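You operate a simulated robot arm through the tools that you are given. There is no shell and no other tool.

You run a simulated two-armed robot. Do the job below in one go: nothing can be reset, and whatever is moved stays where it is left.

TASK
Build up the valve in the jig with the white seat ring.
Fine: ring in the socket, ball on the ring, cover over them, then lock the yellow and red jig levers.

Only the result counts: the job must be done as asked and must still hold three seconds after the hand-in. Knocking over, shifting, dropping, spilling or breaking anything else fails it. Lids that push on must go on centred and level and be pressed home; caps that screw on are set level and turned clockwise until they are tight.

THE ROBOT
Two 7-joint arms with fingered hands on one trunk that stands fixed in place. Base frame: the origin is at the foot of the trunk, x ahead of it, y to its left, z up; the work surface is at about z = 780. Readings come in mm, degrees, newtons and seconds.
The left shoulder is at [70, 145, 1037], the right one opposite. With the tool pointing down near the work surface each hand reaches from about 420 to 800 mm from the base axis, measured 20 degrees to its own side. Payload 3.5 kg a hand.
Tool frame (each hand has its own): the origin (TCP) lies between the finger pads and is the grasp point; the fingertips stand 25 mm ahead of it; z points along the fingers, y is the line along which they close. The gripper opens to 88 mm; its body begins 29 mm behind the TCP. The gripper is a hand of 4 fingers: y runs from the thumb to the fingers, the wrist lies at [-13, -97, -162] in the tool frame, and closing takes about 1.5 s.
Orientation is that of the tool frame in the base frame, as [roll, pitch, yaw] about the fixed x, y, z axes, in that order (R = Rz(yaw) Ry(pitch) Rx(roll)). With the fingers straight down and the wrist toward the robot, the tool's x, y and z point along [0, 1, 0], [1, 0, 0] and [0, 0, -1] of the base frame.

THE INTERFACE
- The arms move only by the tool drive_tool. It takes "left_steps", "right_steps" or both (then of equal length, played together; a hand with none holds still); each is a list of rows, each a list of 2 entries, a list of its own where there are three numbers: the shift along the tool's x, y, z in mm, then the turn, a rotation vector about the tool's x, y, z in degrees. In form: [[[tx, ty, tz], [wx, wy, wz]], ...]. A call has 1 to 20 rows; each row shifts and turns the commanded pose from where the row before left it, along the tool's axes as they then stand. "left_grip" and "right_grip" are, for a hand that has rows, the gripper command, from -1 (shut) to 1 (fully open), values between in proportion, set as the call begins (left out, the last holds). A row lasts 0.2 s, in which the tool goes at most 50 mm and 8.6 degrees; a call with a longer step from one row to the next is refused whole, and so is a gripper value outside its range. A pose out of reach is approached as far as the arm can. The call stops where the force on the tool passes 80 N (or 10 N more than at its start, if that is more) or the arm is blocked; 0.2 s more then pass. The fingers move at their own pace (about 45 mm/s each) and stop on an object; they squeeze with about 28 N. The grip force told is the motor's: it shows also when the fingers shut on nothing. Time passes only in rows, and 0.2 s behind the last, so rows that do not move let the fingers close. The reply holds the time, the measured pose of the TCP, the force on the tool along the base axes, the opening and the grip force, in the units named above and with some noise, with the torque about the TCP (base axes, N m) and any sound that the robot's microphone picked up.
- Cameras (640 x 400 px; columns grow to the right, rows downward): "scene" is now at [134.2, 13.8, 1346.9]; the picture's right is [0.15, -0.99, 0.00], its down [-0.64, -0.10, -0.76] and it looks along [0.75, 0.11, -0.65] (base axes); focal length 226 px, centre (320, 200). "left" rides on the left gripper at [-64, -83, -98] in its tool frame; the picture's right is [-0.62, -0.37, 0.69], its down [0.71, -0.63, 0.30] and it looks along [0.32, 0.68, 0.65] (tool axes); focal length 265 px, centre (320, 200). "right" rides on the right gripper at [64, -83, -98] in its tool frame; the picture's right is [-0.62, 0.37, -0.69], its down [-0.71, -0.63, 0.30] and it looks along [-0.32, 0.68, 0.65] (tool axes); focal length 265 px, centre (320, 200). There is no depth. A picture from a camera that has moved, and an enlarged one, comes with that camera's place and axes in the base frame and with its lens.
- grab_frame(camera): a new picture of that camera. It takes no simulated time.
- raise_lower(by): slides the trunk up (or, below 0, down) by that many mm; the arms and the scene camera ride with it, the base frame stays. It gives what a move gives, with no picture.
- curl_fingers(index, middle, ring, thumb_bend, thumb_turn, hand): sets how far each is bent, from 0 (flat) to 1 (curled in); at 0.3 the hand is open as for a grip, at 0.7 the pads meet at the TCP. One left out holds its place. A second passes; each finger stops where it meets its share of the squeeze, and holds until it gets a number again. A gripper value or a shape takes the hand back. It gives what a move gives, with no picture; readings hold the bend of each and the force on the fingers (four entries, about 0 where the hand has none), thumb and palm. thumb_turn goes from beside the hand (0) to across from the fingers (1), as for a grip.
- hand_shape(shape, hand): the hand has 4 fingers and takes this shape, open, in about a second: jaw (thumb against the fingers, like two jaws); tri (thumb and two fingers); tip (a fingertip pinch); poke (one finger out to press); point (the index stretched); flat (the hand flat); cup (the hand cupped); fist (a fist). The gripper value then closes the fingers along that shape, each until it touches; the sizes above hold for jaw. It gives what a move gives, with no picture.
- pan_tilt(pan, tilt): turns the head with the scene camera to pan (to the left, within 86 degrees either way) and tilt (down, from -29 to 69), counted from straight ahead of the robot. It gives what a move gives.
- zoom(camera, box): a new picture of the part [left, top, right, bottom] of that camera's present view, enlarged. It takes no simulated time.
- finish_job(): hands the job in; it is judged then, once.

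Nothing tells you positions but the pictures and the camera data. Unless the task says otherwise, let go and move clear before handing in.

The tools are called after ">>>" as name(argument=value, ...) on one line, values as JSON. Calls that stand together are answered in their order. drive_tool: Moves the arms, as the interface text tells. Its arguments: {"type":"object","properties":{"left_steps":{"type":"array"},"left_grip":{"type":"number"},"right_steps":{"type":"array"},"right_grip":{"type":"number"}},"required":[]} The other tools are called the same way: raise_lower (by) moves the trunk up or down; hand_shape (shape, hand) gives the hand a shape; curl_fingers (index, middle, ring, thumb_bend, thumb_turn, hand) moves the fingers one by one; pan_tilt (pan, tilt) turns the head that bears the scene camera; grab_frame (camera) takes a picture; zoom (camera, box) takes an enlarged picture of a part of a camera's view; finish_job () hands the job in.

At the start:

```text
time_s: 0.0
left_position: [489.2, 263.6, 1198.9]
left_tool_rot: [180.0, 0.0, 90.1]
left_contact_force: [-1.0, 0.6, -0.8]
left_ft_torque: [-0.03, 0.0, -0.02]
left_opening: 87.7
left_grasp_force: 0.1
left_shape: jaw
left_bend: [0.3, 0.3, 0.3, 0.3, 0.98]
left_finger forces: [0.0, 0.1, 0.1, 0.0, 0.0, 0.0]
right_position: [484.9, -219.9, 1199.2]
right_tool_rot: [180.0, 0.0, 90.1]
right_contact_force: [0.0, -0.1, 1.1]
right_ft_torque: [0.03, -0.02, -0.01]
right_opening: 87.3
right_grasp_force: 0.1
right_shape: jaw
right_bend: [0.3, 0.3, 0.3, 0.3, 0.98]
right_finger forces: [0.0, 0.1, 0.1, 0.0, 0.0, 0.1]
trunk travel left (down, up): [-600.0, 240.0]
head pan, tilt (commanded): [8.5, 40.4]
```

scene: 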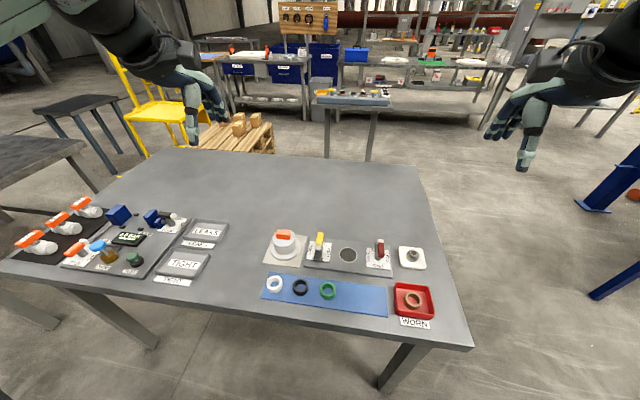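
right: 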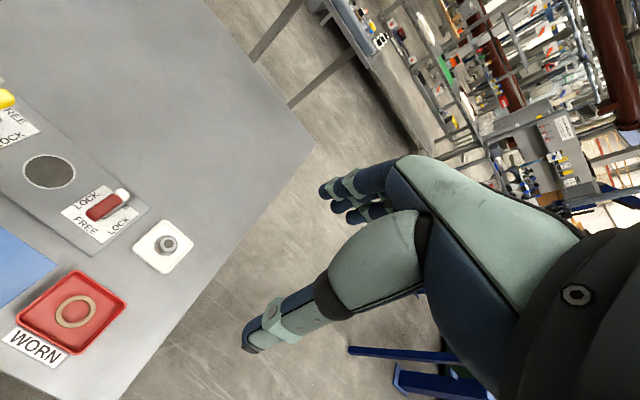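
left: 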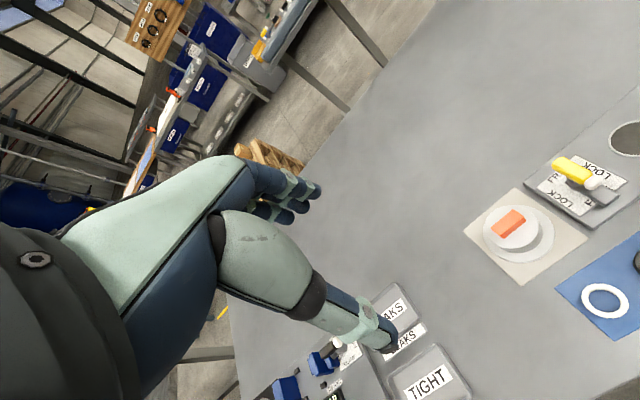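

I see the bench with a jig in the middle (yellow and red levers, a dark round socket), a cover with an orange mark on the left of the jig, a ball on a white pad on the right, and white, black and green rings on a blue mat. I'll zoom in before moving anything.

>>> zoom(camera="scene", box=[250, 220, 450, 340])

>>> zoom(camera="left", box=[440, 80, 640, 360])

>>> zoom(camera="right", box=[0, 80, 260, 380])

>>> zoom(camera="scene", box=[0, 180, 240, 310])

```text
3.20 times, centred on (350, 280) of scene
camera zoom: at [134.2, 13.8, 1346.9], right [0.15, -0.99, 0.0], down [-0.64, -0.1, -0.76], along [0.75, 0.11, -0.65], focal length 724 px, centre (224, -56)
```

zoom: 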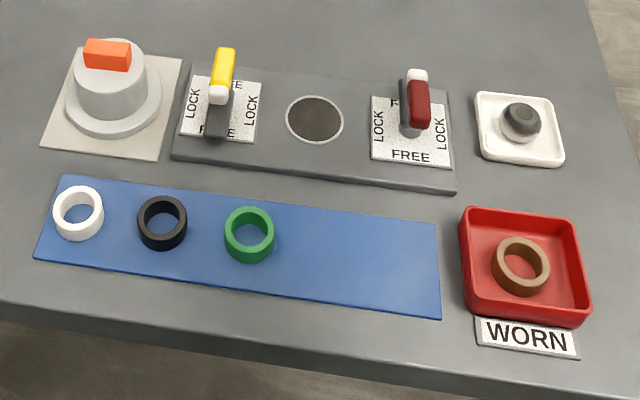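

```text
1.43 times, centred on (540, 220) of left
camera zoom: at [405.8, 197.2, 1298.0], right [-0.37, -0.62, -0.69], down [-0.63, 0.71, -0.3], along [0.68, 0.32, -0.65], focal length 379 px, centre (6, 171)
```

zoom: 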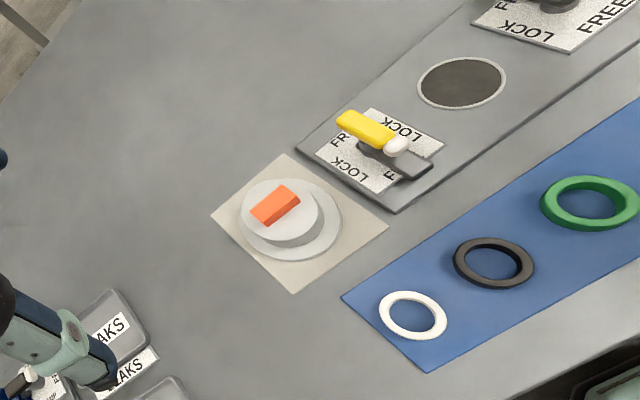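

```text
1.33 times, centred on (130, 230) of right
camera zoom: at [401.2, -155.8, 1299.7], right [0.37, -0.62, 0.69], down [-0.63, -0.71, -0.3], along [0.68, -0.32, -0.65], focal length 354 px, centre (573, 160)
```

zoom: 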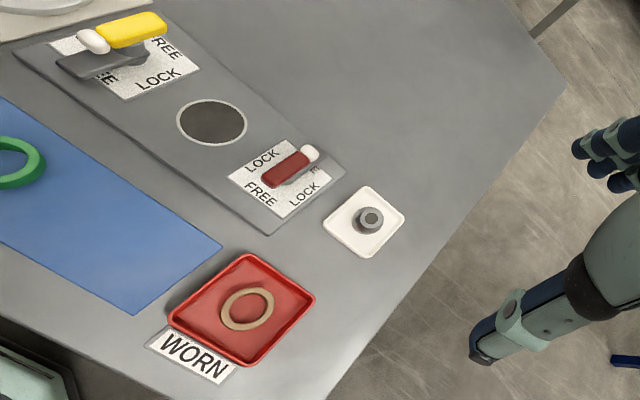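

```text
2.67 times, centred on (120, 245) of scene
camera zoom: at [134.2, 13.8, 1346.9], right [0.15, -0.99, 0.0], down [-0.64, -0.1, -0.76], along [0.75, 0.11, -0.65], focal length 604 px, centre (853, 80)
```

zoom: 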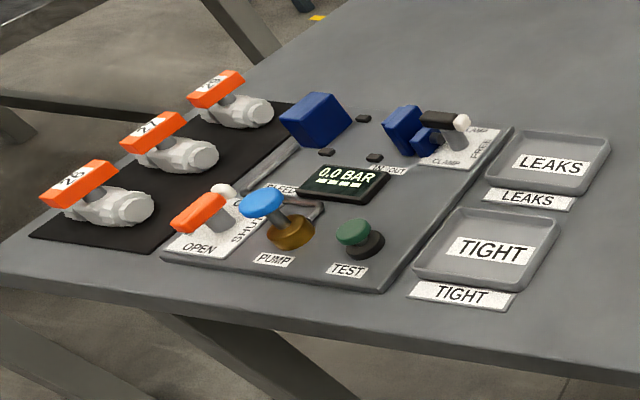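

The white ring is at about (427, 181), the socket at about (543, -8), the ball at about (563, -193) and the cover at about (538, 182). I'll enlarge each item to measure it more exactly.

>>> zoom(camera="scene", box=[254, 270, 294, 295])

>>> zoom(camera="scene", box=[328, 242, 368, 267])

>>> zoom(camera="scene", box=[392, 240, 432, 265])

>>> zoom(camera="scene", box=[260, 226, 308, 256])

>>> zoom(camera="scene", box=[300, 230, 340, 255])

>>> zoom(camera="scene", box=[360, 238, 400, 263])

```text
16.00 times, centred on (274, 282) of scene
camera zoom: at [134.2, 13.8, 1346.9], right [0.15, -0.99, 0.0], down [-0.64, -0.1, -0.76], along [0.75, 0.11, -0.65], focal length 3622 px, centre (1056, -1120)
```

zoom: 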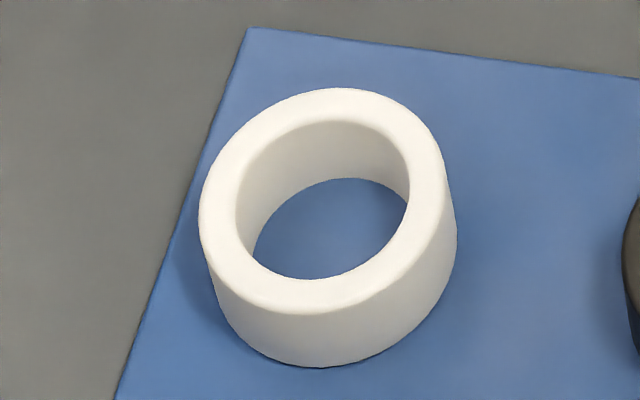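

```text
16.00 times, centred on (348, 254) of scene
camera zoom: at [134.2, 13.8, 1346.9], right [0.15, -0.99, 0.0], down [-0.64, -0.1, -0.76], along [0.75, 0.11, -0.65], focal length 3622 px, centre (-128, -672)
```

zoom: 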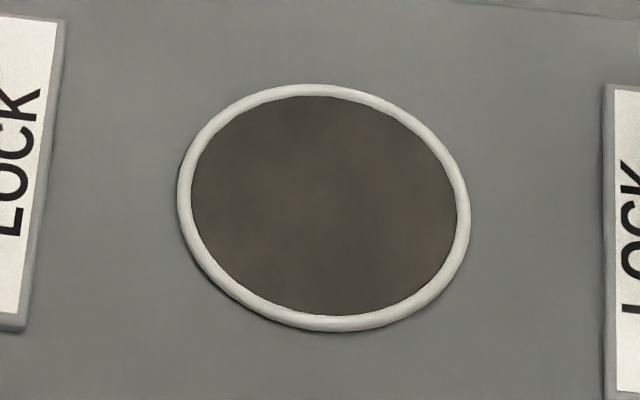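

```text
16.00 times, centred on (412, 252) of scene
camera zoom: at [134.2, 13.8, 1346.9], right [0.15, -0.99, 0.0], down [-0.64, -0.1, -0.76], along [0.75, 0.11, -0.65], focal length 3622 px, centre (-1152, -640)
```

zoom: 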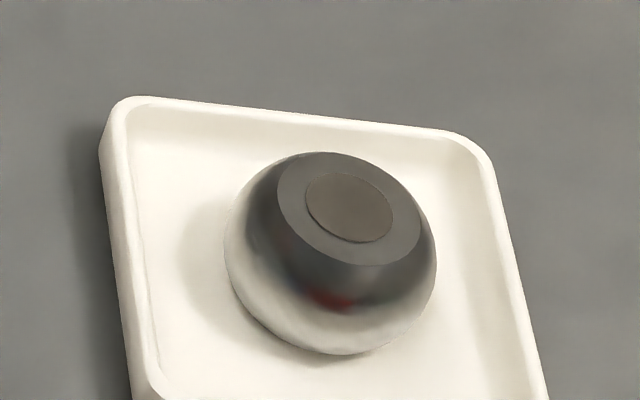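

```text
13.33 times, centred on (284, 241) of scene
camera zoom: at [134.2, 13.8, 1346.9], right [0.15, -0.99, 0.0], down [-0.64, -0.1, -0.76], along [0.75, 0.11, -0.65], focal length 3018 px, centre (800, -347)
```

zoom: 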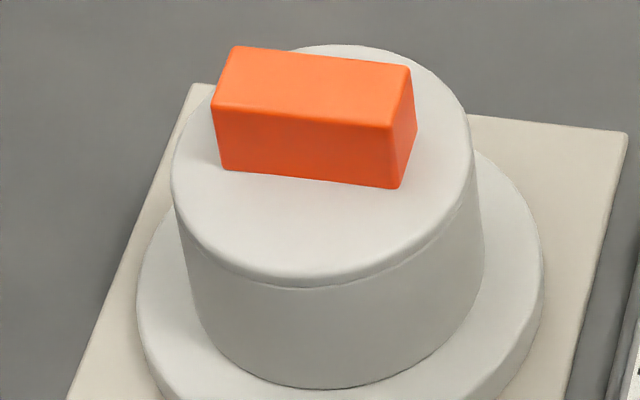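

```text
16.00 times, centred on (320, 242) of scene
camera zoom: at [134.2, 13.8, 1346.9], right [0.15, -0.99, 0.0], down [-0.64, -0.1, -0.76], along [0.75, 0.11, -0.65], focal length 3622 px, centre (320, -480)
```

zoom: 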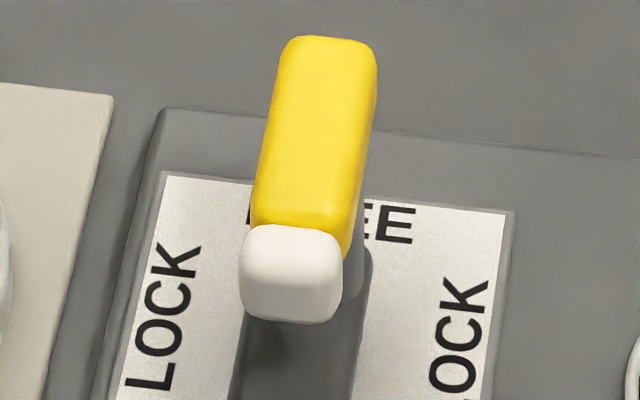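

```text
16.00 times, centred on (380, 250) of scene
camera zoom: at [134.2, 13.8, 1346.9], right [0.15, -0.99, 0.0], down [-0.64, -0.1, -0.76], along [0.75, 0.11, -0.65], focal length 3622 px, centre (-640, -608)
```

zoom: 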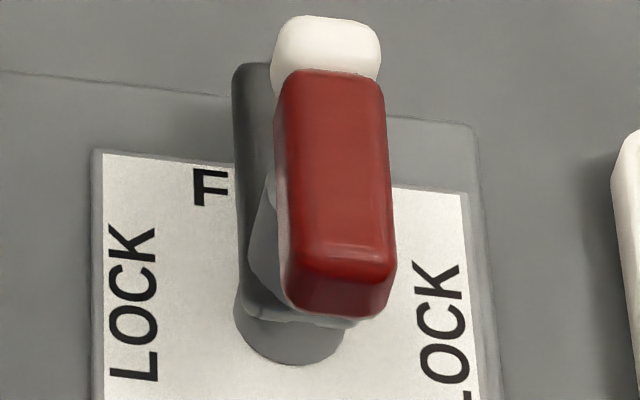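

All the parts are visible. I'll lower the trunk 200 mm, which keeps both hands well above everything, so the scene camera gives me a second angle for working out heights.

>>> raise_lower(by=-200)

>>> grab_frame(camera="scene")

```text
time_s: 2.2
left_position: [489.1, 263.0, 999.2]
left_tool_rot: [180.0, -0.1, 90.0]
left_contact_force: [-0.4, 0.3, 0.3]
left_ft_torque: [0.03, -0.03, -0.04]
left_opening: 87.7
left_grasp_force: 0.1
left_shape: jaw
left_bend: [0.3, 0.3, 0.3, 0.3, 0.98]
left_finger forces: [0.0, 0.0, 0.0, 0.1, 0.1, 0.0]
right_position: [485.2, -220.0, 999.6]
right_tool_rot: [179.9, -0.1, 90.0]
right_contact_force: [-0.6, 0.3, 1.2]
right_ft_torque: [0.01, 0.0, -0.01]
right_opening: 87.7
right_grasp_force: 0.1
right_shape: jaw
right_bend: [0.3, 0.3, 0.3, 0.3, 0.98]
right_finger forces: [0.0, 0.0, 0.0, 0.1, 0.0, 0.0]
trunk travel left (down, up): [-400.0, 440.0]
head pan, tilt (commanded): [8.5, 40.4]
```

```text
taken
camera scene: at [134.0, 13.9, 1147.0], right [0.15, -0.99, 0.0], down [-0.64, -0.1, -0.76], along [0.75, 0.11, -0.65], focal length 226 px, centre (320, 200)
```

scene: 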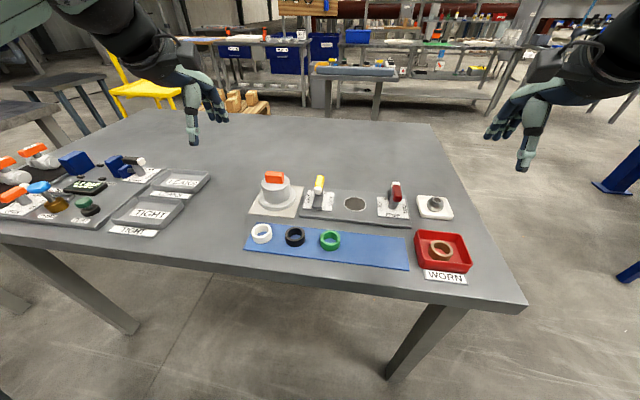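

>>> zoom(camera="scene", box=[242, 219, 282, 244])

>>> zoom(camera="scene", box=[335, 192, 375, 217])

>>> zoom(camera="scene", box=[414, 193, 454, 218])

>>> zoom(camera="scene", box=[248, 170, 304, 205])

>>> zoom(camera="scene", box=[298, 174, 346, 214])

>>> zoom(camera="scene", box=[372, 178, 416, 222])

```text
16.00 times, centred on (262, 232) of scene
camera zoom: at [134.0, 13.9, 1147.0], right [0.15, -0.99, 0.0], down [-0.64, -0.1, -0.76], along [0.75, 0.11, -0.65], focal length 3622 px, centre (1248, -304)
```

zoom: 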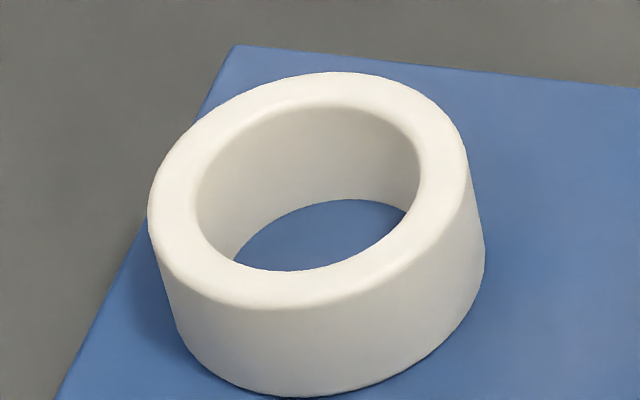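

```text
16.00 times, centred on (355, 204) of scene
camera zoom: at [134.0, 13.9, 1147.0], right [0.15, -0.99, 0.0], down [-0.64, -0.1, -0.76], along [0.75, 0.11, -0.65], focal length 3622 px, centre (-240, 128)
```

zoom: 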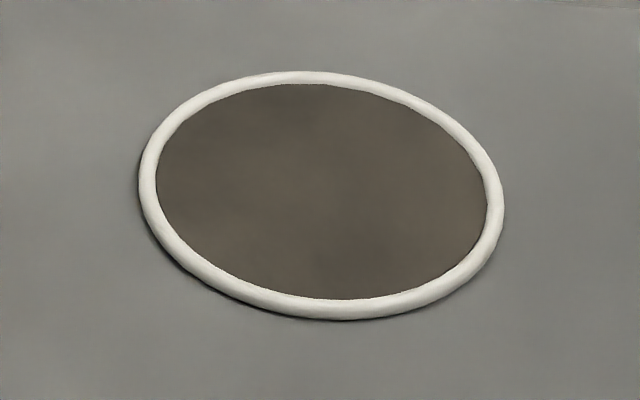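

```text
16.00 times, centred on (434, 206) of scene
camera zoom: at [134.0, 13.9, 1147.0], right [0.15, -0.99, 0.0], down [-0.64, -0.1, -0.76], along [0.75, 0.11, -0.65], focal length 3622 px, centre (-1504, 112)
```

zoom: 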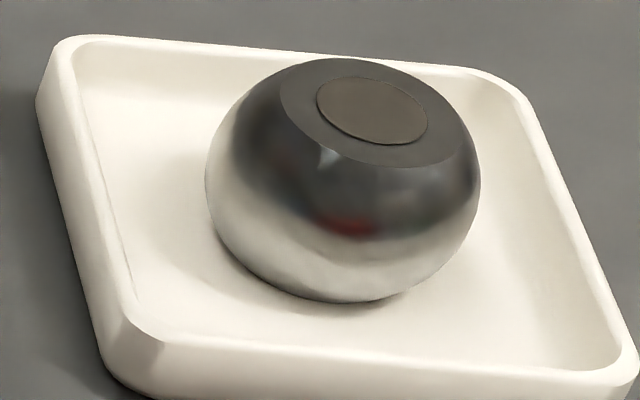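

```text
11.43 times, centred on (276, 188) of scene
camera zoom: at [134.0, 13.9, 1147.0], right [0.15, -0.99, 0.0], down [-0.64, -0.1, -0.76], along [0.75, 0.11, -0.65], focal length 2587 px, centre (823, 343)
```

zoom: 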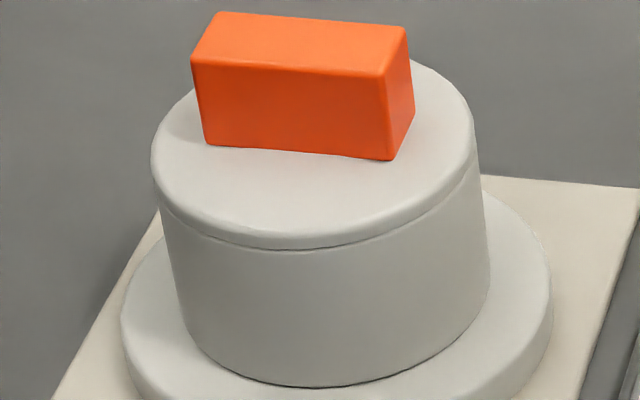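

```text
10.00 times, centred on (322, 194) of scene
camera zoom: at [134.0, 13.9, 1147.0], right [0.15, -0.99, 0.0], down [-0.64, -0.1, -0.76], along [0.75, 0.11, -0.65], focal length 2264 px, centre (300, 260)
```

zoom: 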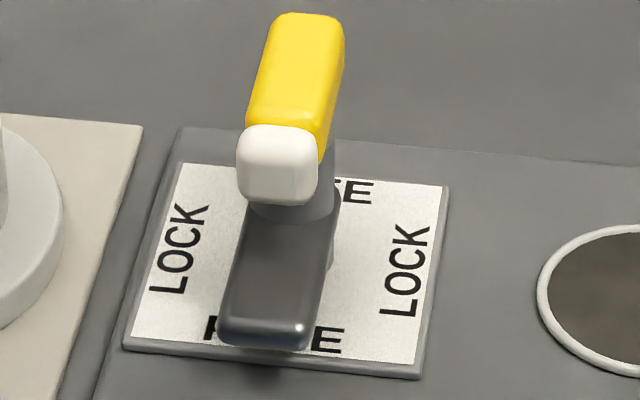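

```text
9.09 times, centred on (394, 200) of scene
camera zoom: at [134.0, 13.9, 1147.0], right [0.15, -0.99, 0.0], down [-0.64, -0.1, -0.76], along [0.75, 0.11, -0.65], focal length 2058 px, centre (-353, 200)
```

zoom: 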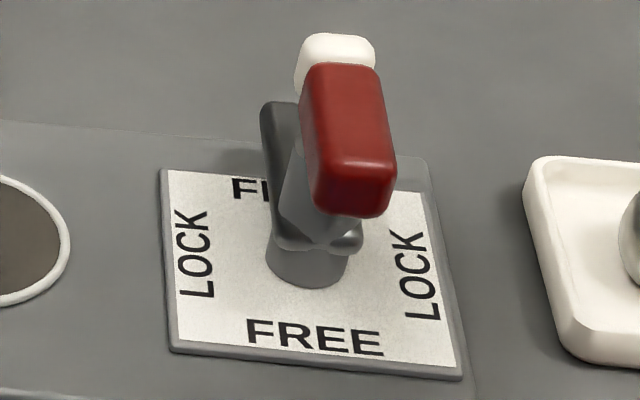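

I now have good estimates in mm, with the table at z ≈ 780:
- **White ring:** (424, 178), OD 40, top at z 800.
- **Socket:** (546, -9), rim at z ≈ 791.
- **Ball:** (567, -194), top at z 809.
- **Cover:** (547.5, 182), with its orange handle top at z 856.
- **Lever posts:** yellow (546, 77.5), red (546, -95).

Next I'll raise the trunk back and bring the left hand above the ring.

>>> raise_lower(by=200)

>>> drive_tool(left_steps=[[[-12.2, -9.3, 42.7], [0, 0, 0]], [[-12.2, -9.3, 42.7], [0, 0, 0]], [[-12.2, -9.3, 42.7], [0, 0, 0]], [[-12.2, -9.3, 42.7], [0, 0, 0]], [[-12.2, -9.3, 42.7], [0, 0, 0]], [[-12.2, -9.3, 42.7], [0, 0, 0]], [[-12.2, -9.3, 42.7], [0, 0, 0]], [[0, 0, 0], [0, 0, 0]]], left_grip=1)

>>> grab_frame(camera="left")

>>> grab_frame(camera="scene")

```text
time_s: 4.3
left_position: [488.7, 263.1, 1198.5]
left_tool_rot: [-180.0, 0.0, 89.9]
left_contact_force: [0.2, 0.0, -0.1]
left_ft_torque: [0.02, 0.0, 0.01]
left_opening: 87.5
left_grasp_force: 0.1
left_shape: jaw
left_bend: [0.3, 0.3, 0.3, 0.3, 0.98]
left_finger forces: [0.1, 0.0, 0.0, 0.0, 0.1, 0.0]
right_position: [485.8, -220.5, 1199.0]
right_tool_rot: [-180.0, 0.0, 90.0]
right_contact_force: [0.4, -0.5, -0.6]
right_ft_torque: [0.01, 0.03, 0.02]
right_opening: 87.5
right_grasp_force: 0.1
right_shape: jaw
right_bend: [0.3, 0.3, 0.3, 0.3, 0.98]
right_finger forces: [0.1, 0.0, 0.0, 0.0, 0.0, 0.1]
trunk travel left (down, up): [-600.0, 240.0]
head pan, tilt (commanded): [8.5, 40.4]
```

```text
time_s: 6.1
left_position: [417.2, 180.7, 898.9]
left_tool_rot: [-180.0, -0.1, 90.1]
left_contact_force: [0.0, -0.4, 0.1]
left_ft_torque: [-0.02, 0.0, -0.03]
left_opening: 87.6
left_grasp_force: 0.0
left_shape: jaw
left_bend: [0.3, 0.3, 0.3, 0.3, 0.98]
left_finger forces: [0.0, 0.0, 0.0, 0.0, 0.1, 0.0]
right_position: [485.5, -219.9, 1199.8]
right_tool_rot: [-179.9, 0.1, 90.0]
right_contact_force: [-0.4, 0.4, -0.7]
right_ft_torque: [-0.03, 0.02, 0.0]
right_opening: 87.8
right_grasp_force: 0.1
right_shape: jaw
right_bend: [0.3, 0.3, 0.3, 0.3, 0.98]
right_finger forces: [0.1, 0.0, 0.1, 0.0, 0.1, 0.0]
trunk travel left (down, up): [-600.0, 240.0]
head pan, tilt (commanded): [8.5, 40.4]
```

```text
taken
camera left: at [335.0, 114.2, 997.7], right [-0.37, -0.62, -0.69], down [-0.63, 0.71, -0.3], along [0.68, 0.32, -0.65], focal length 265 px, centre (320, 200)
```

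left: 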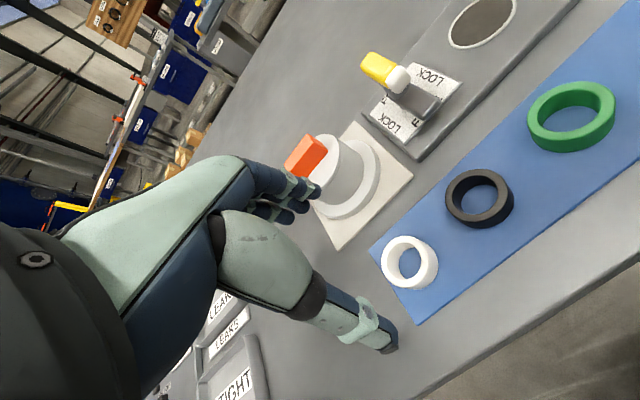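

```text
taken
camera scene: at [133.5, 14.4, 1347.0], right [0.15, -0.99, 0.0], down [-0.64, -0.1, -0.76], along [0.75, 0.11, -0.65], focal length 226 px, centre (320, 200)
```

scene: 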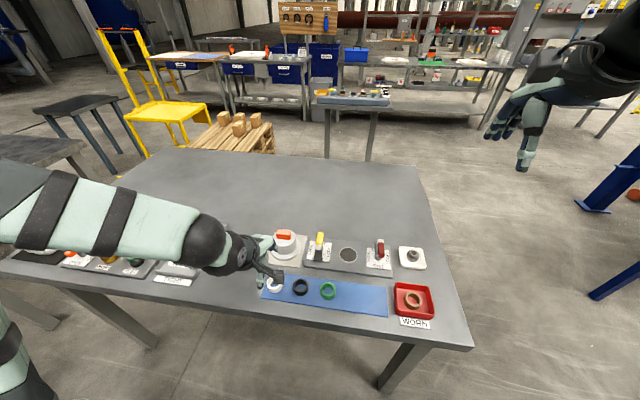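

The left hand is above the ring, but the measured position is a few mm off the command. I'll let it settle for two rows and read it again.

>>> drive_tool(left_steps=[[[0, 0, 0], [0, 0, 0]], [[0, 0, 0], [0, 0, 0]]])

>>> zoom(camera="left", box=[280, 160, 480, 360])

>>> zoom(camera="scene", box=[200, 220, 320, 310])

```text
time_s: 6.7
left_position: [418.4, 180.4, 898.7]
left_tool_rot: [-180.0, 0.0, 89.9]
left_contact_force: [-0.2, 0.1, 0.1]
left_ft_torque: [0.0, -0.01, 0.02]
left_opening: 87.8
left_grasp_force: 0.0
left_shape: jaw
left_bend: [0.3, 0.3, 0.3, 0.3, 0.98]
left_finger forces: [0.0, 0.0, 0.1, 0.1, 0.0, 0.1]
right_position: [484.8, -218.7, 1198.2]
right_tool_rot: [179.9, 0.1, 90.0]
right_contact_force: [0.4, 0.1, 0.4]
right_ft_torque: [0.0, 0.0, -0.01]
right_opening: 87.5
right_grasp_force: 0.0
right_shape: jaw
right_bend: [0.3, 0.3, 0.3, 0.3, 0.98]
right_finger forces: [0.0, 0.0, 0.0, 0.0, 0.0, 0.1]
trunk travel left (down, up): [-600.0, 240.0]
head pan, tilt (commanded): [8.5, 40.4]
```

```text
2.00 times, centred on (380, 260) of left
camera zoom: at [335.6, 114.0, 998.0], right [-0.37, -0.62, -0.69], down [-0.63, 0.71, -0.3], along [0.68, 0.32, -0.65], focal length 531 px, centre (200, 80)
```

zoom: 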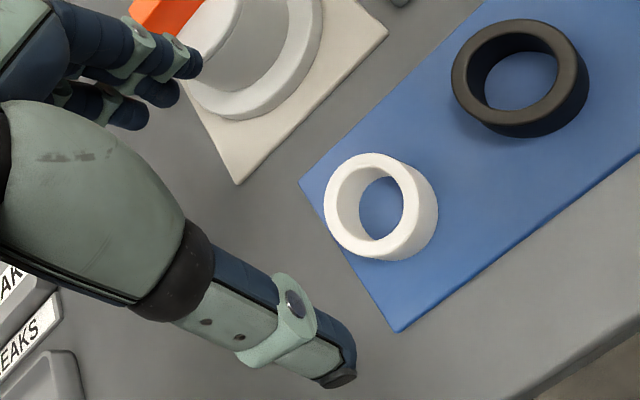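

```text
4.44 times, centred on (260, 265) of scene
camera zoom: at [133.9, 14.0, 1346.9], right [0.15, -0.99, 0.0], down [-0.64, -0.1, -0.76], along [0.75, 0.11, -0.65], focal length 1006 px, centre (587, -89)
```

zoom: 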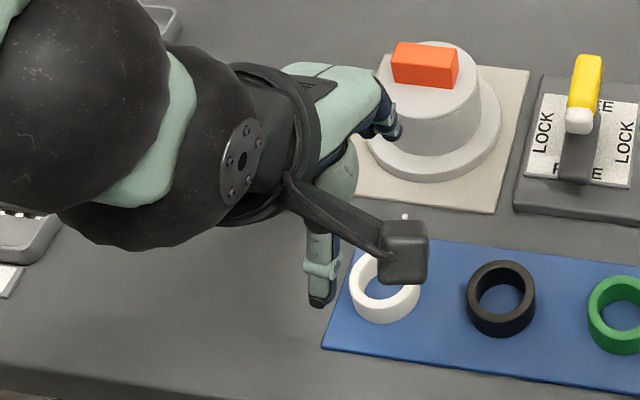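

The measured pose agrees with the wrist camera, so I'll trust it. I'll partly close the jaw, move over the ring and descend to an intermediate height to check alignment.

>>> drive_tool(left_steps=[[[-1.2, 2.7, 12], [0, 0, 0]], [[-1.2, 2.7, 12], [0, 0, 0]], [[0, 0, 12], [0, 0, 0]], [[0, 0, 12], [0, 0, 0]], [[0, 0, 0], [0, 0, 0]], [[0, 0, 0], [0, 0, 0]]], left_grip=0.3)

>>> grab_frame(camera="left")

>>> zoom(camera="scene", box=[230, 240, 310, 290])

```text
time_s: 8.1
left_position: [426.2, 175.9, 851.7]
left_tool_rot: [-180.0, 0.0, 90.0]
left_contact_force: [0.0, -0.4, -0.2]
left_ft_torque: [0.01, 0.03, 0.0]
left_opening: 57.6
left_grasp_force: 0.0
left_shape: jaw
left_bend: [0.28, 0.39, 0.35, 0.61, 1.0]
left_finger forces: [0.1, 0.0, 0.0, 0.0, 0.0, 0.0]
right_position: [485.4, -220.7, 1199.4]
right_tool_rot: [-180.0, -0.1, 90.0]
right_contact_force: [-0.3, 0.2, 0.0]
right_ft_torque: [0.01, 0.04, 0.02]
right_opening: 87.3
right_grasp_force: 0.1
right_shape: jaw
right_bend: [0.3, 0.3, 0.3, 0.3, 0.98]
right_finger forces: [0.0, 0.0, 0.1, 0.0, 0.1, 0.0]
trunk travel left (down, up): [-600.0, 240.0]
head pan, tilt (commanded): [8.5, 40.4]
```

```text
taken
camera left: at [344.2, 110.0, 950.7], right [-0.37, -0.62, -0.69], down [-0.63, 0.71, -0.3], along [0.68, 0.32, -0.65], focal length 265 px, centre (320, 200)
```

left: 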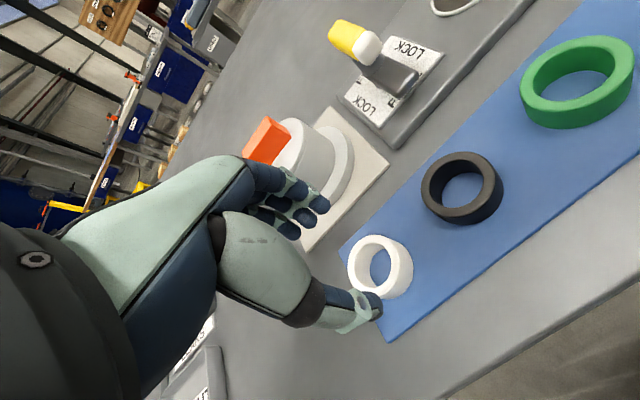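

```text
8.00 times, centred on (270, 265) of scene
camera zoom: at [134.3, 13.8, 1346.9], right [0.15, -0.99, 0.0], down [-0.64, -0.1, -0.76], along [0.75, 0.11, -0.65], focal length 1811 px, centre (720, -320)
```

zoom: 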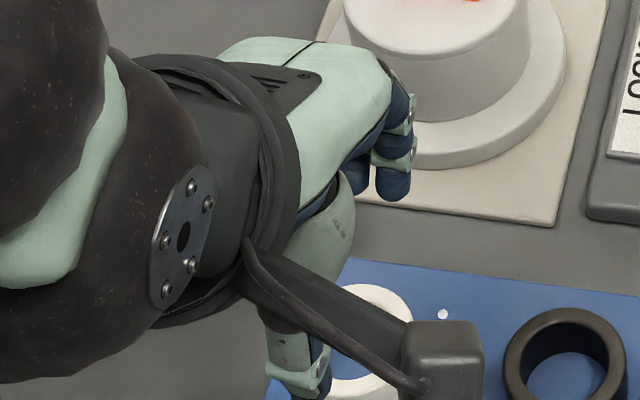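

The ring's y from the wrist camera differs by about 4 mm from the scene estimate. I'll cross-check both cameras on the lever plate, the cover and the ring.

>>> drive_tool(left_steps=[[[0, 0, 0], [0, 0, 0]], [[0, 0, 0], [0, 0, 0]]])

>>> zoom(camera="left", box=[330, 20, 458, 100])

>>> zoom(camera="left", box=[312, 210, 440, 290])

>>> zoom(camera="left", box=[400, 130, 528, 210])

```text
time_s: 8.7
left_position: [426.5, 175.0, 850.5]
left_tool_rot: [179.9, 0.0, 90.0]
left_contact_force: [-0.3, 0.0, 0.1]
left_ft_torque: [-0.01, -0.03, -0.01]
left_opening: 57.5
left_grasp_force: 0.0
left_shape: jaw
left_bend: [0.28, 0.39, 0.35, 0.61, 1.0]
left_finger forces: [0.1, 0.1, 0.0, 0.0, 0.0, 0.0]
right_position: [486.2, -220.4, 1199.9]
right_tool_rot: [-179.9, -0.1, 90.0]
right_contact_force: [-0.7, -0.8, -0.6]
right_ft_torque: [0.03, -0.04, 0.0]
right_opening: 87.5
right_grasp_force: 0.0
right_shape: jaw
right_bend: [0.3, 0.3, 0.3, 0.3, 0.98]
right_finger forces: [0.1, 0.0, 0.0, 0.1, 0.0, 0.0]
trunk travel left (down, up): [-600.0, 240.0]
head pan, tilt (commanded): [8.5, 40.4]
```

```text
5.00 times, centred on (394, 60) of left
camera zoom: at [344.2, 110.0, 950.8], right [-0.37, -0.62, -0.69], down [-0.63, 0.71, -0.3], along [0.68, 0.32, -0.65], focal length 1327 px, centre (-50, 900)
```

zoom: 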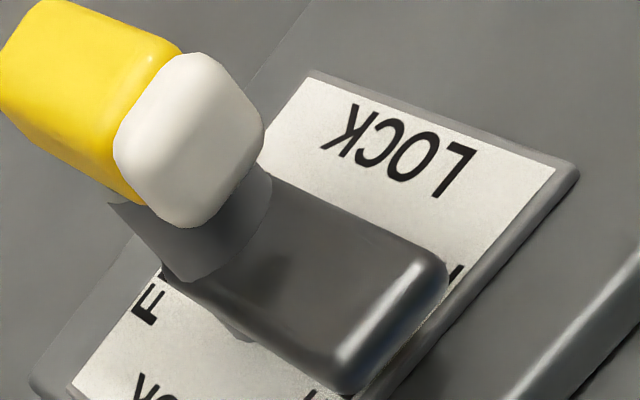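

```text
5.00 times, centred on (376, 250) of left
camera zoom: at [344.2, 110.0, 950.8], right [-0.37, -0.62, -0.69], down [-0.63, 0.71, -0.3], along [0.68, 0.32, -0.65], focal length 1327 px, centre (40, -50)
```

zoom: 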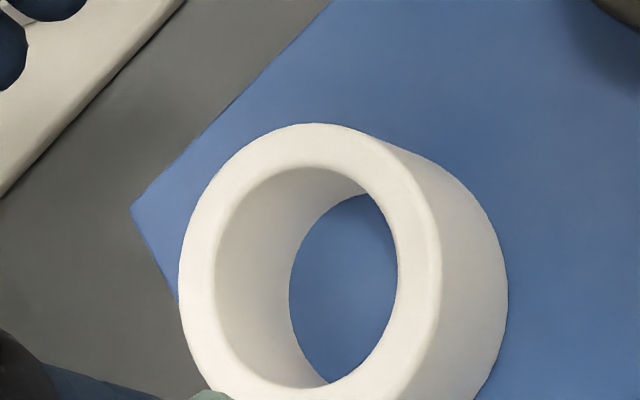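

```text
5.00 times, centred on (464, 170) of left
camera zoom: at [344.2, 110.0, 950.8], right [-0.37, -0.62, -0.69], down [-0.63, 0.71, -0.3], along [0.68, 0.32, -0.65], focal length 1327 px, centre (-400, 350)
```

zoom: 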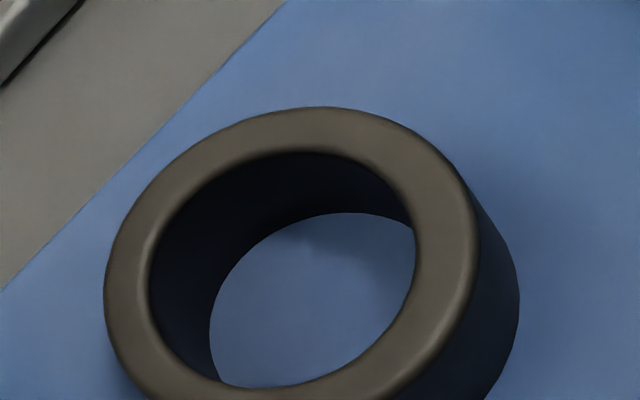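

The cross-check shows measured hand poses agree with the scene frame, and only the wrist camera's stated y is about 2–3 mm off. I'll centre over the ring at (423.5, 178) and descend to just above grip height.

>>> drive_tool(left_steps=[[[1.2, -1.4, 8], [0, 0, 0]], [[1.3, -1.4, 8], [0, 0, 0]], [[0, 0, 8], [0, 0, 0]], [[0, 0, 6], [0, 0, 0]], [[0, 0, 0], [0, 0, 0]]])

>>> grab_frame(camera="left")

>>> zoom(camera="left", box=[260, 160, 420, 320])

>>> zoom(camera="scene", box=[240, 250, 320, 300])

```text
time_s: 9.9
left_position: [427.4, 178.1, 822.8]
left_tool_rot: [180.0, 0.1, 90.0]
left_contact_force: [0.1, -0.4, -0.4]
left_ft_torque: [-0.03, 0.0, 0.03]
left_opening: 57.3
left_grasp_force: 0.1
left_shape: jaw
left_bend: [0.28, 0.39, 0.35, 0.61, 1.0]
left_finger forces: [0.0, 0.0, 0.0, 0.0, 0.1, 0.1]
right_position: [486.1, -219.5, 1198.6]
right_tool_rot: [180.0, 0.0, 90.1]
right_contact_force: [-0.7, 0.4, 0.1]
right_ft_torque: [0.0, 0.01, 0.01]
right_opening: 87.7
right_grasp_force: 0.1
right_shape: jaw
right_bend: [0.3, 0.3, 0.3, 0.3, 0.98]
right_finger forces: [0.0, 0.1, 0.0, 0.1, 0.1, 0.0]
trunk travel left (down, up): [-600.0, 240.0]
head pan, tilt (commanded): [8.5, 40.4]
```

```text
taken
camera left: at [344.1, 112.2, 922.4], right [-0.37, -0.62, -0.69], down [-0.63, 0.71, -0.3], along [0.68, 0.32, -0.65], focal length 265 px, centre (320, 200)
```

left: 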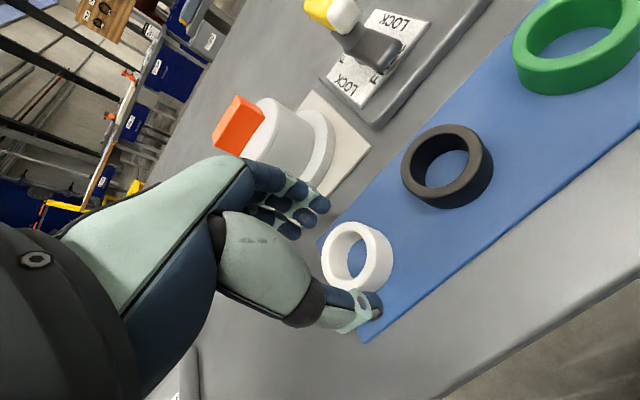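

```text
2.50 times, centred on (340, 240) of left
camera zoom: at [344.1, 112.2, 922.4], right [-0.37, -0.62, -0.69], down [-0.63, 0.71, -0.3], along [0.68, 0.32, -0.65], focal length 664 px, centre (270, 100)
```

zoom: 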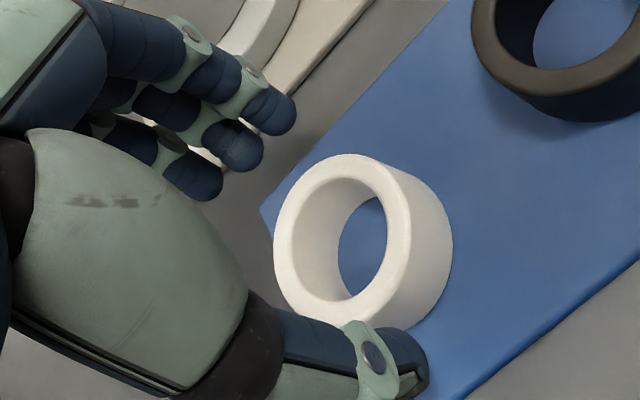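

```text
8.00 times, centred on (280, 275) of scene
camera zoom: at [134.0, 13.8, 1346.9], right [0.15, -0.99, 0.0], down [-0.64, -0.1, -0.76], along [0.75, 0.11, -0.65], focal length 1811 px, centre (640, -400)
```

zoom: 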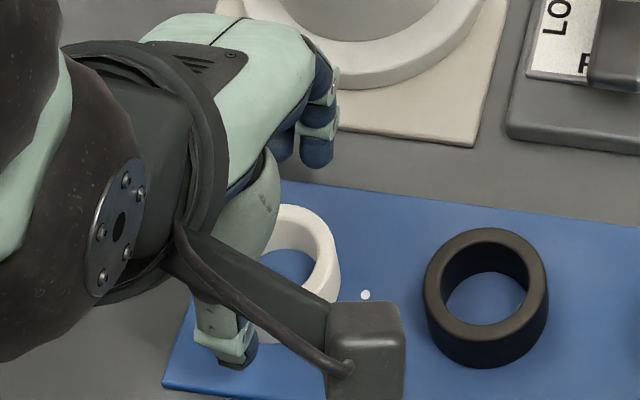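

The hand is centred in y but about 4 mm too far in x. I'll correct that, descend another 10 mm, and close gently on the ring.

>>> drive_tool(left_steps=[[[0, -2.0, 0], [0, 0, 0]], [[0, -2.0, 0], [0, 0, 0]], [[0, 0, 5], [0, 0, 0]], [[0, 0, 5], [0, 0, 0]], [[0, 0, 0], [0, 0, 0]], [[0, 0, 0], [0, 0, 0]]])

>>> zoom(camera="left", box=[260, 160, 420, 320])

```text
time_s: 11.3
left_position: [422.2, 178.2, 810.9]
left_tool_rot: [-180.0, -0.1, 90.0]
left_contact_force: [-0.2, 0.1, 1.1]
left_ft_torque: [0.02, -0.01, 0.03]
left_opening: 57.8
left_grasp_force: 0.1
left_shape: jaw
left_bend: [0.28, 0.39, 0.35, 0.61, 1.0]
left_finger forces: [0.0, 0.0, 0.0, 0.1, 0.0, 0.0]
right_position: [485.4, -220.6, 1199.7]
right_tool_rot: [-180.0, 0.1, 90.1]
right_contact_force: [0.7, -0.6, -0.7]
right_ft_torque: [0.02, 0.0, -0.02]
right_opening: 87.8
right_grasp_force: 0.1
right_shape: jaw
right_bend: [0.3, 0.3, 0.3, 0.3, 0.98]
right_finger forces: [0.1, 0.0, 0.0, 0.2, 0.0, 0.1]
trunk travel left (down, up): [-600.0, 240.0]
head pan, tilt (commanded): [8.5, 40.4]
```

```text
2.50 times, centred on (340, 240) of left
camera zoom: at [339.4, 112.1, 911.0], right [-0.37, -0.62, -0.69], down [-0.63, 0.71, -0.3], along [0.68, 0.32, -0.65], focal length 664 px, centre (270, 100)
```

zoom: 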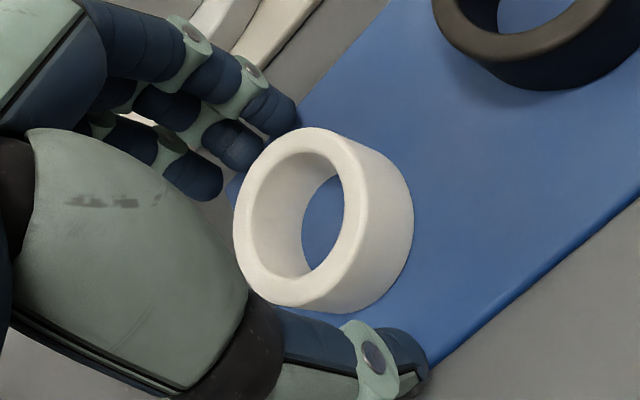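

The ring now sits between thumb and fingers with the tips near the mat. I'll close the grip and look.

>>> drive_tool(left_steps=[[[0, 0, 0], [0, 0, 0]], [[0, 0, 0], [0, 0, 0]], [[0, 0, 0], [0, 0, 0]], [[0, 0, 0], [0, 0, 0]], [[0, 0, 0], [0, 0, 0]], [[0, 0, 0], [0, 0, 0]], [[0, 0, 0], [0, 0, 0]], [[0, 0, 0], [0, 0, 0]]], left_grip=-0.6)

>>> zoom(camera="left", box=[260, 160, 420, 320])

```text
time_s: 13.1
left_position: [422.4, 178.4, 812.3]
left_tool_rot: [-179.9, 0.1, 90.0]
left_contact_force: [0.5, 0.0, 1.0]
left_ft_torque: [0.01, -0.01, 0.0]
left_opening: 30.5
left_grasp_force: 27.3
left_shape: jaw
left_bend: [0.74, 0.53, 0.57, 0.74, 1.0]
left_finger forces: [15.6, 8.3, 0.1, 0.0, 23.0, 0.1]
right_position: [484.3, -219.6, 1199.5]
right_tool_rot: [-179.9, 0.1, 90.1]
right_contact_force: [-0.1, -0.2, -0.9]
right_ft_torque: [0.0, 0.02, 0.0]
right_opening: 87.7
right_grasp_force: 0.1
right_shape: jaw
right_bend: [0.3, 0.3, 0.3, 0.3, 0.98]
right_finger forces: [0.1, 0.1, 0.0, 0.0, 0.0, 0.1]
trunk travel left (down, up): [-600.0, 240.0]
head pan, tilt (commanded): [8.5, 40.4]
```

```text
2.50 times, centred on (340, 240) of left
camera zoom: at [339.4, 112.1, 911.1], right [-0.37, -0.62, -0.69], down [-0.63, 0.71, -0.3], along [0.68, 0.32, -0.65], focal length 664 px, centre (270, 100)
```

zoom: 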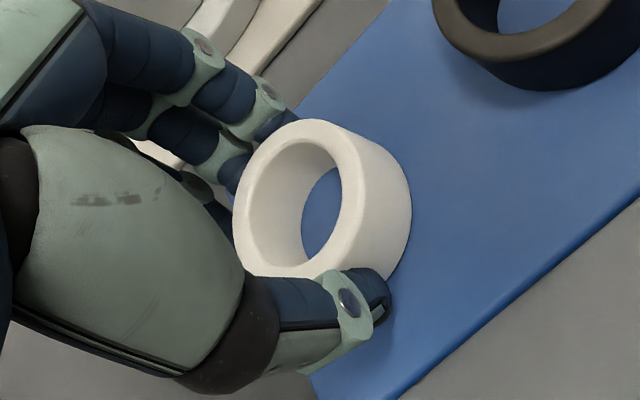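

The grip holds the ring at 27 N with index, middle and thumb in contact. I'll lift it slowly and check that it stays level.

>>> drive_tool(left_steps=[[[0, 0, -5], [0, 0, 0]], [[0, 0, -10], [0, 0, 0]], [[0, 0, -20], [0, 0, 0]], [[0, 0, -25], [0, 0, 0]], [[0, 0, 0], [0, 0, 0]], [[0, 0, 0], [0, 0, 0]]])

>>> zoom(camera="left", box=[260, 160, 420, 320])

>>> zoom(camera="scene", box=[240, 240, 320, 290])

>>> zoom(camera="right", box=[0, 80, 260, 380])

```text
time_s: 14.5
left_position: [423.3, 176.2, 872.4]
left_tool_rot: [179.9, 0.1, 90.1]
left_contact_force: [1.1, 0.0, -1.1]
left_ft_torque: [0.05, 0.04, 0.0]
left_opening: 30.4
left_grasp_force: 27.7
left_shape: jaw
left_bend: [0.74, 0.53, 0.57, 0.74, 1.0]
left_finger forces: [15.8, 8.4, 0.1, 0.0, 23.0, 0.0]
right_position: [485.4, -219.4, 1198.3]
right_tool_rot: [-180.0, 0.0, 90.0]
right_contact_force: [-0.3, 0.7, -1.4]
right_ft_torque: [0.0, 0.03, -0.03]
right_opening: 87.7
right_grasp_force: 0.1
right_shape: jaw
right_bend: [0.3, 0.3, 0.3, 0.3, 0.98]
right_finger forces: [0.0, 0.0, 0.0, 0.0, 0.0, 0.0]
trunk travel left (down, up): [-600.0, 240.0]
head pan, tilt (commanded): [8.5, 40.4]
```

```text
2.50 times, centred on (340, 240) of left
camera zoom: at [340.8, 110.2, 971.1], right [-0.37, -0.62, -0.69], down [-0.63, 0.71, -0.3], along [0.68, 0.32, -0.65], focal length 664 px, centre (270, 100)
```

zoom: 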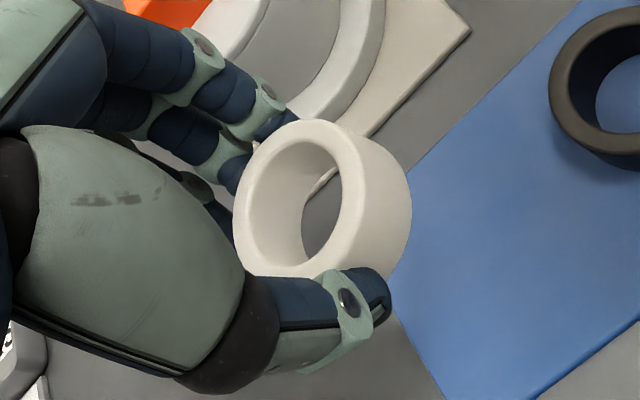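

```text
8.00 times, centred on (280, 265) of scene
camera zoom: at [134.0, 13.8, 1346.9], right [0.15, -0.99, 0.0], down [-0.64, -0.1, -0.76], along [0.75, 0.11, -0.65], focal length 1811 px, centre (640, -320)
```

zoom: 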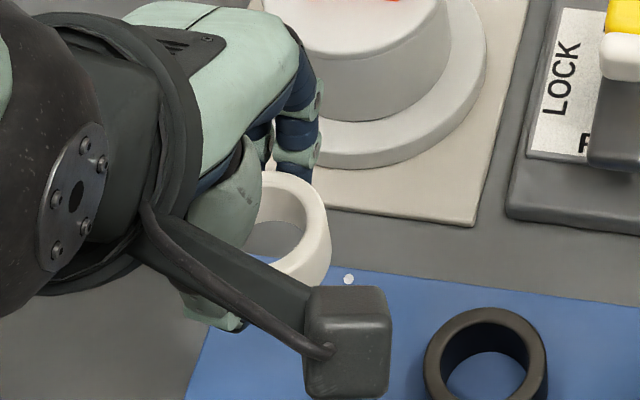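

```text
1.33 times, centred on (130, 230) of right
camera zoom: at [401.0, -155.9, 1299.7], right [0.37, -0.62, 0.69], down [-0.63, -0.71, -0.3], along [0.68, -0.32, -0.65], focal length 354 px, centre (573, 160)
```

zoom: 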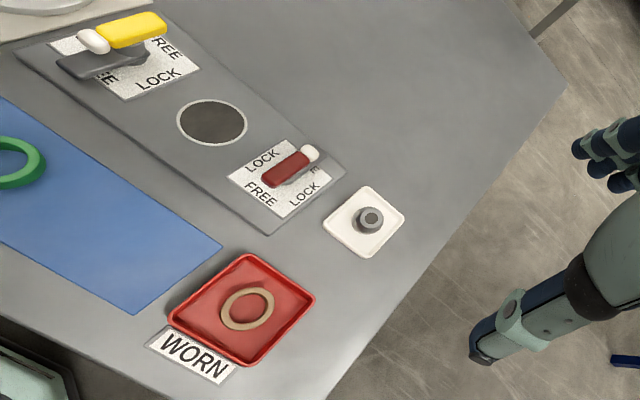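

The ring is held level, about (+3, -1.5) mm from the TCP. I'll raise to about z 912 and carry it over the socket.

>>> drive_tool(left_steps=[[[0, 0, -40], [0, 0, 0]], [[-30.5, 20, 0], [0, 0, 0]], [[-30.5, 20, 0], [0, 0, 0]], [[-30.5, 20, 0], [0, 0, 0]], [[-30.5, 20, 0], [0, 0, 0]], [[-30.5, 20, 0], [0, 0, 0]], [[-30.5, 20, 0], [0, 0, 0]], [[0, 0, 0], [0, 0, 0]], [[0, 0, 0], [0, 0, 0]]])

>>> grab_frame(camera="left")

>>> grab_frame(camera="scene")

```text
time_s: 16.5
left_position: [542.4, -5.2, 909.7]
left_tool_rot: [179.9, 0.0, 90.0]
left_contact_force: [0.3, 0.2, 0.3]
left_ft_torque: [0.02, -0.03, -0.01]
left_opening: 30.4
left_grasp_force: 27.9
left_shape: jaw
left_bend: [0.74, 0.53, 0.57, 0.74, 1.0]
left_finger forces: [15.9, 8.4, 0.0, 0.0, 23.1, 0.0]
right_position: [485.0, -220.6, 1197.8]
right_tool_rot: [-180.0, 0.0, 90.0]
right_contact_force: [0.7, 0.0, 0.3]
right_ft_torque: [0.01, -0.01, 0.01]
right_opening: 87.7
right_grasp_force: 0.0
right_shape: jaw
right_bend: [0.3, 0.3, 0.3, 0.3, 0.98]
right_finger forces: [0.1, 0.0, 0.0, 0.0, 0.0, 0.0]
trunk travel left (down, up): [-600.0, 240.0]
head pan, tilt (commanded): [8.5, 40.4]
```

```text
taken
camera left: at [459.5, -70.4, 1008.9], right [-0.37, -0.62, -0.69], down [-0.63, 0.71, -0.3], along [0.68, 0.32, -0.65], focal length 265 px, centre (320, 200)
```

left: 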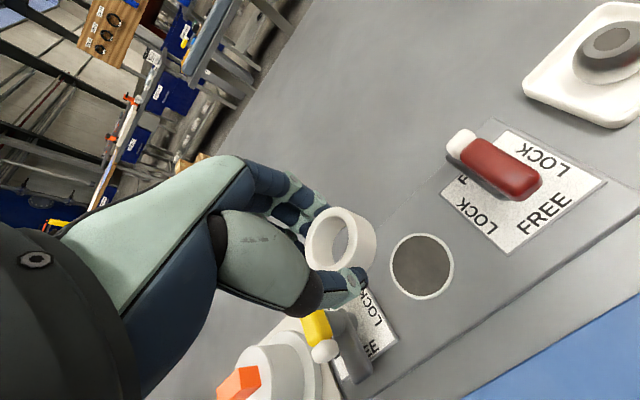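

```text
taken
camera scene: at [134.2, 13.6, 1346.9], right [0.15, -0.99, 0.0], down [-0.64, -0.1, -0.76], along [0.75, 0.11, -0.65], focal length 226 px, centre (320, 200)
```

scene: 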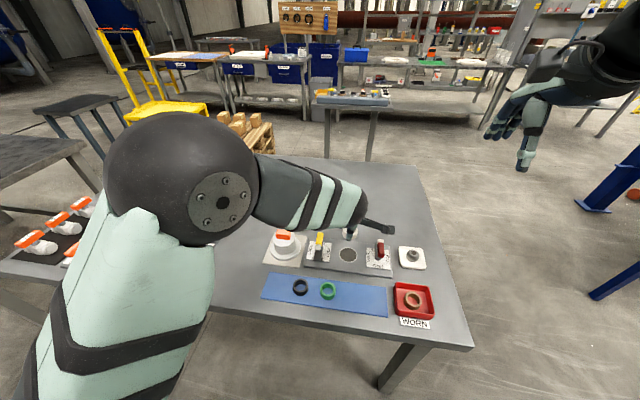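

The wrist camera now sees the socket from a steeper angle. I'll zoom on it to judge its depth and refine its position.

>>> zoom(camera="left", box=[358, 220, 486, 300])

>>> zoom(camera="left", box=[280, 180, 408, 308])

>>> zoom(camera="left", box=[512, 0, 640, 128])

```text
5.00 times, centred on (422, 260) of left
camera zoom: at [459.5, -70.4, 1008.9], right [-0.37, -0.62, -0.69], down [-0.63, 0.71, -0.3], along [0.68, 0.32, -0.65], focal length 1327 px, centre (-190, -100)
```

zoom: 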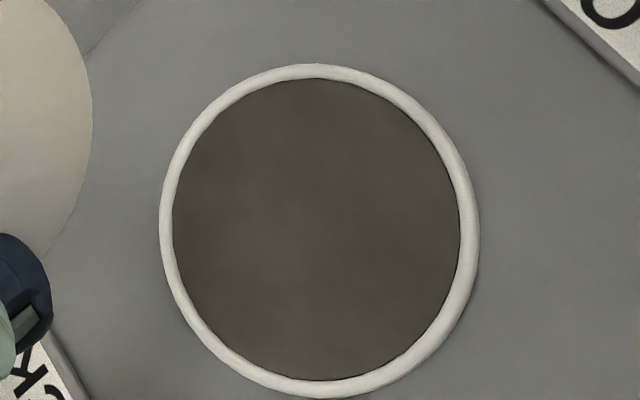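

```text
3.12 times, centred on (344, 244) of left
camera zoom: at [459.5, -70.4, 1008.9], right [-0.37, -0.62, -0.69], down [-0.63, 0.71, -0.3], along [0.68, 0.32, -0.65], focal length 829 px, centre (245, 62)
```

zoom: 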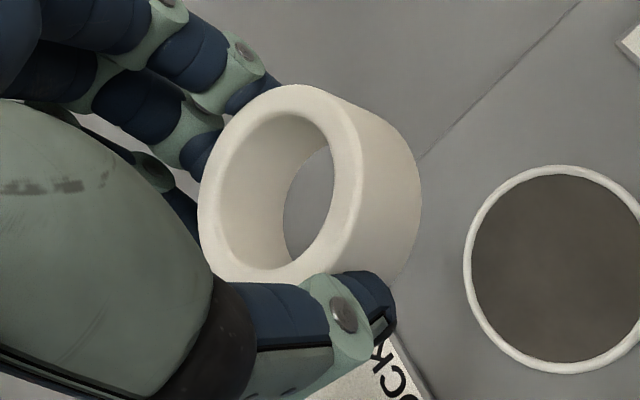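

```text
3.12 times, centred on (576, 64) of left
camera zoom: at [459.5, -70.4, 1008.9], right [-0.37, -0.62, -0.69], down [-0.63, 0.71, -0.3], along [0.68, 0.32, -0.65], focal length 829 px, centre (-480, 625)
```

zoom: 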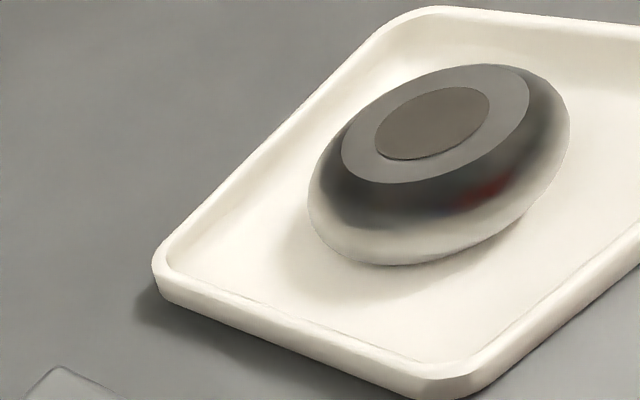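

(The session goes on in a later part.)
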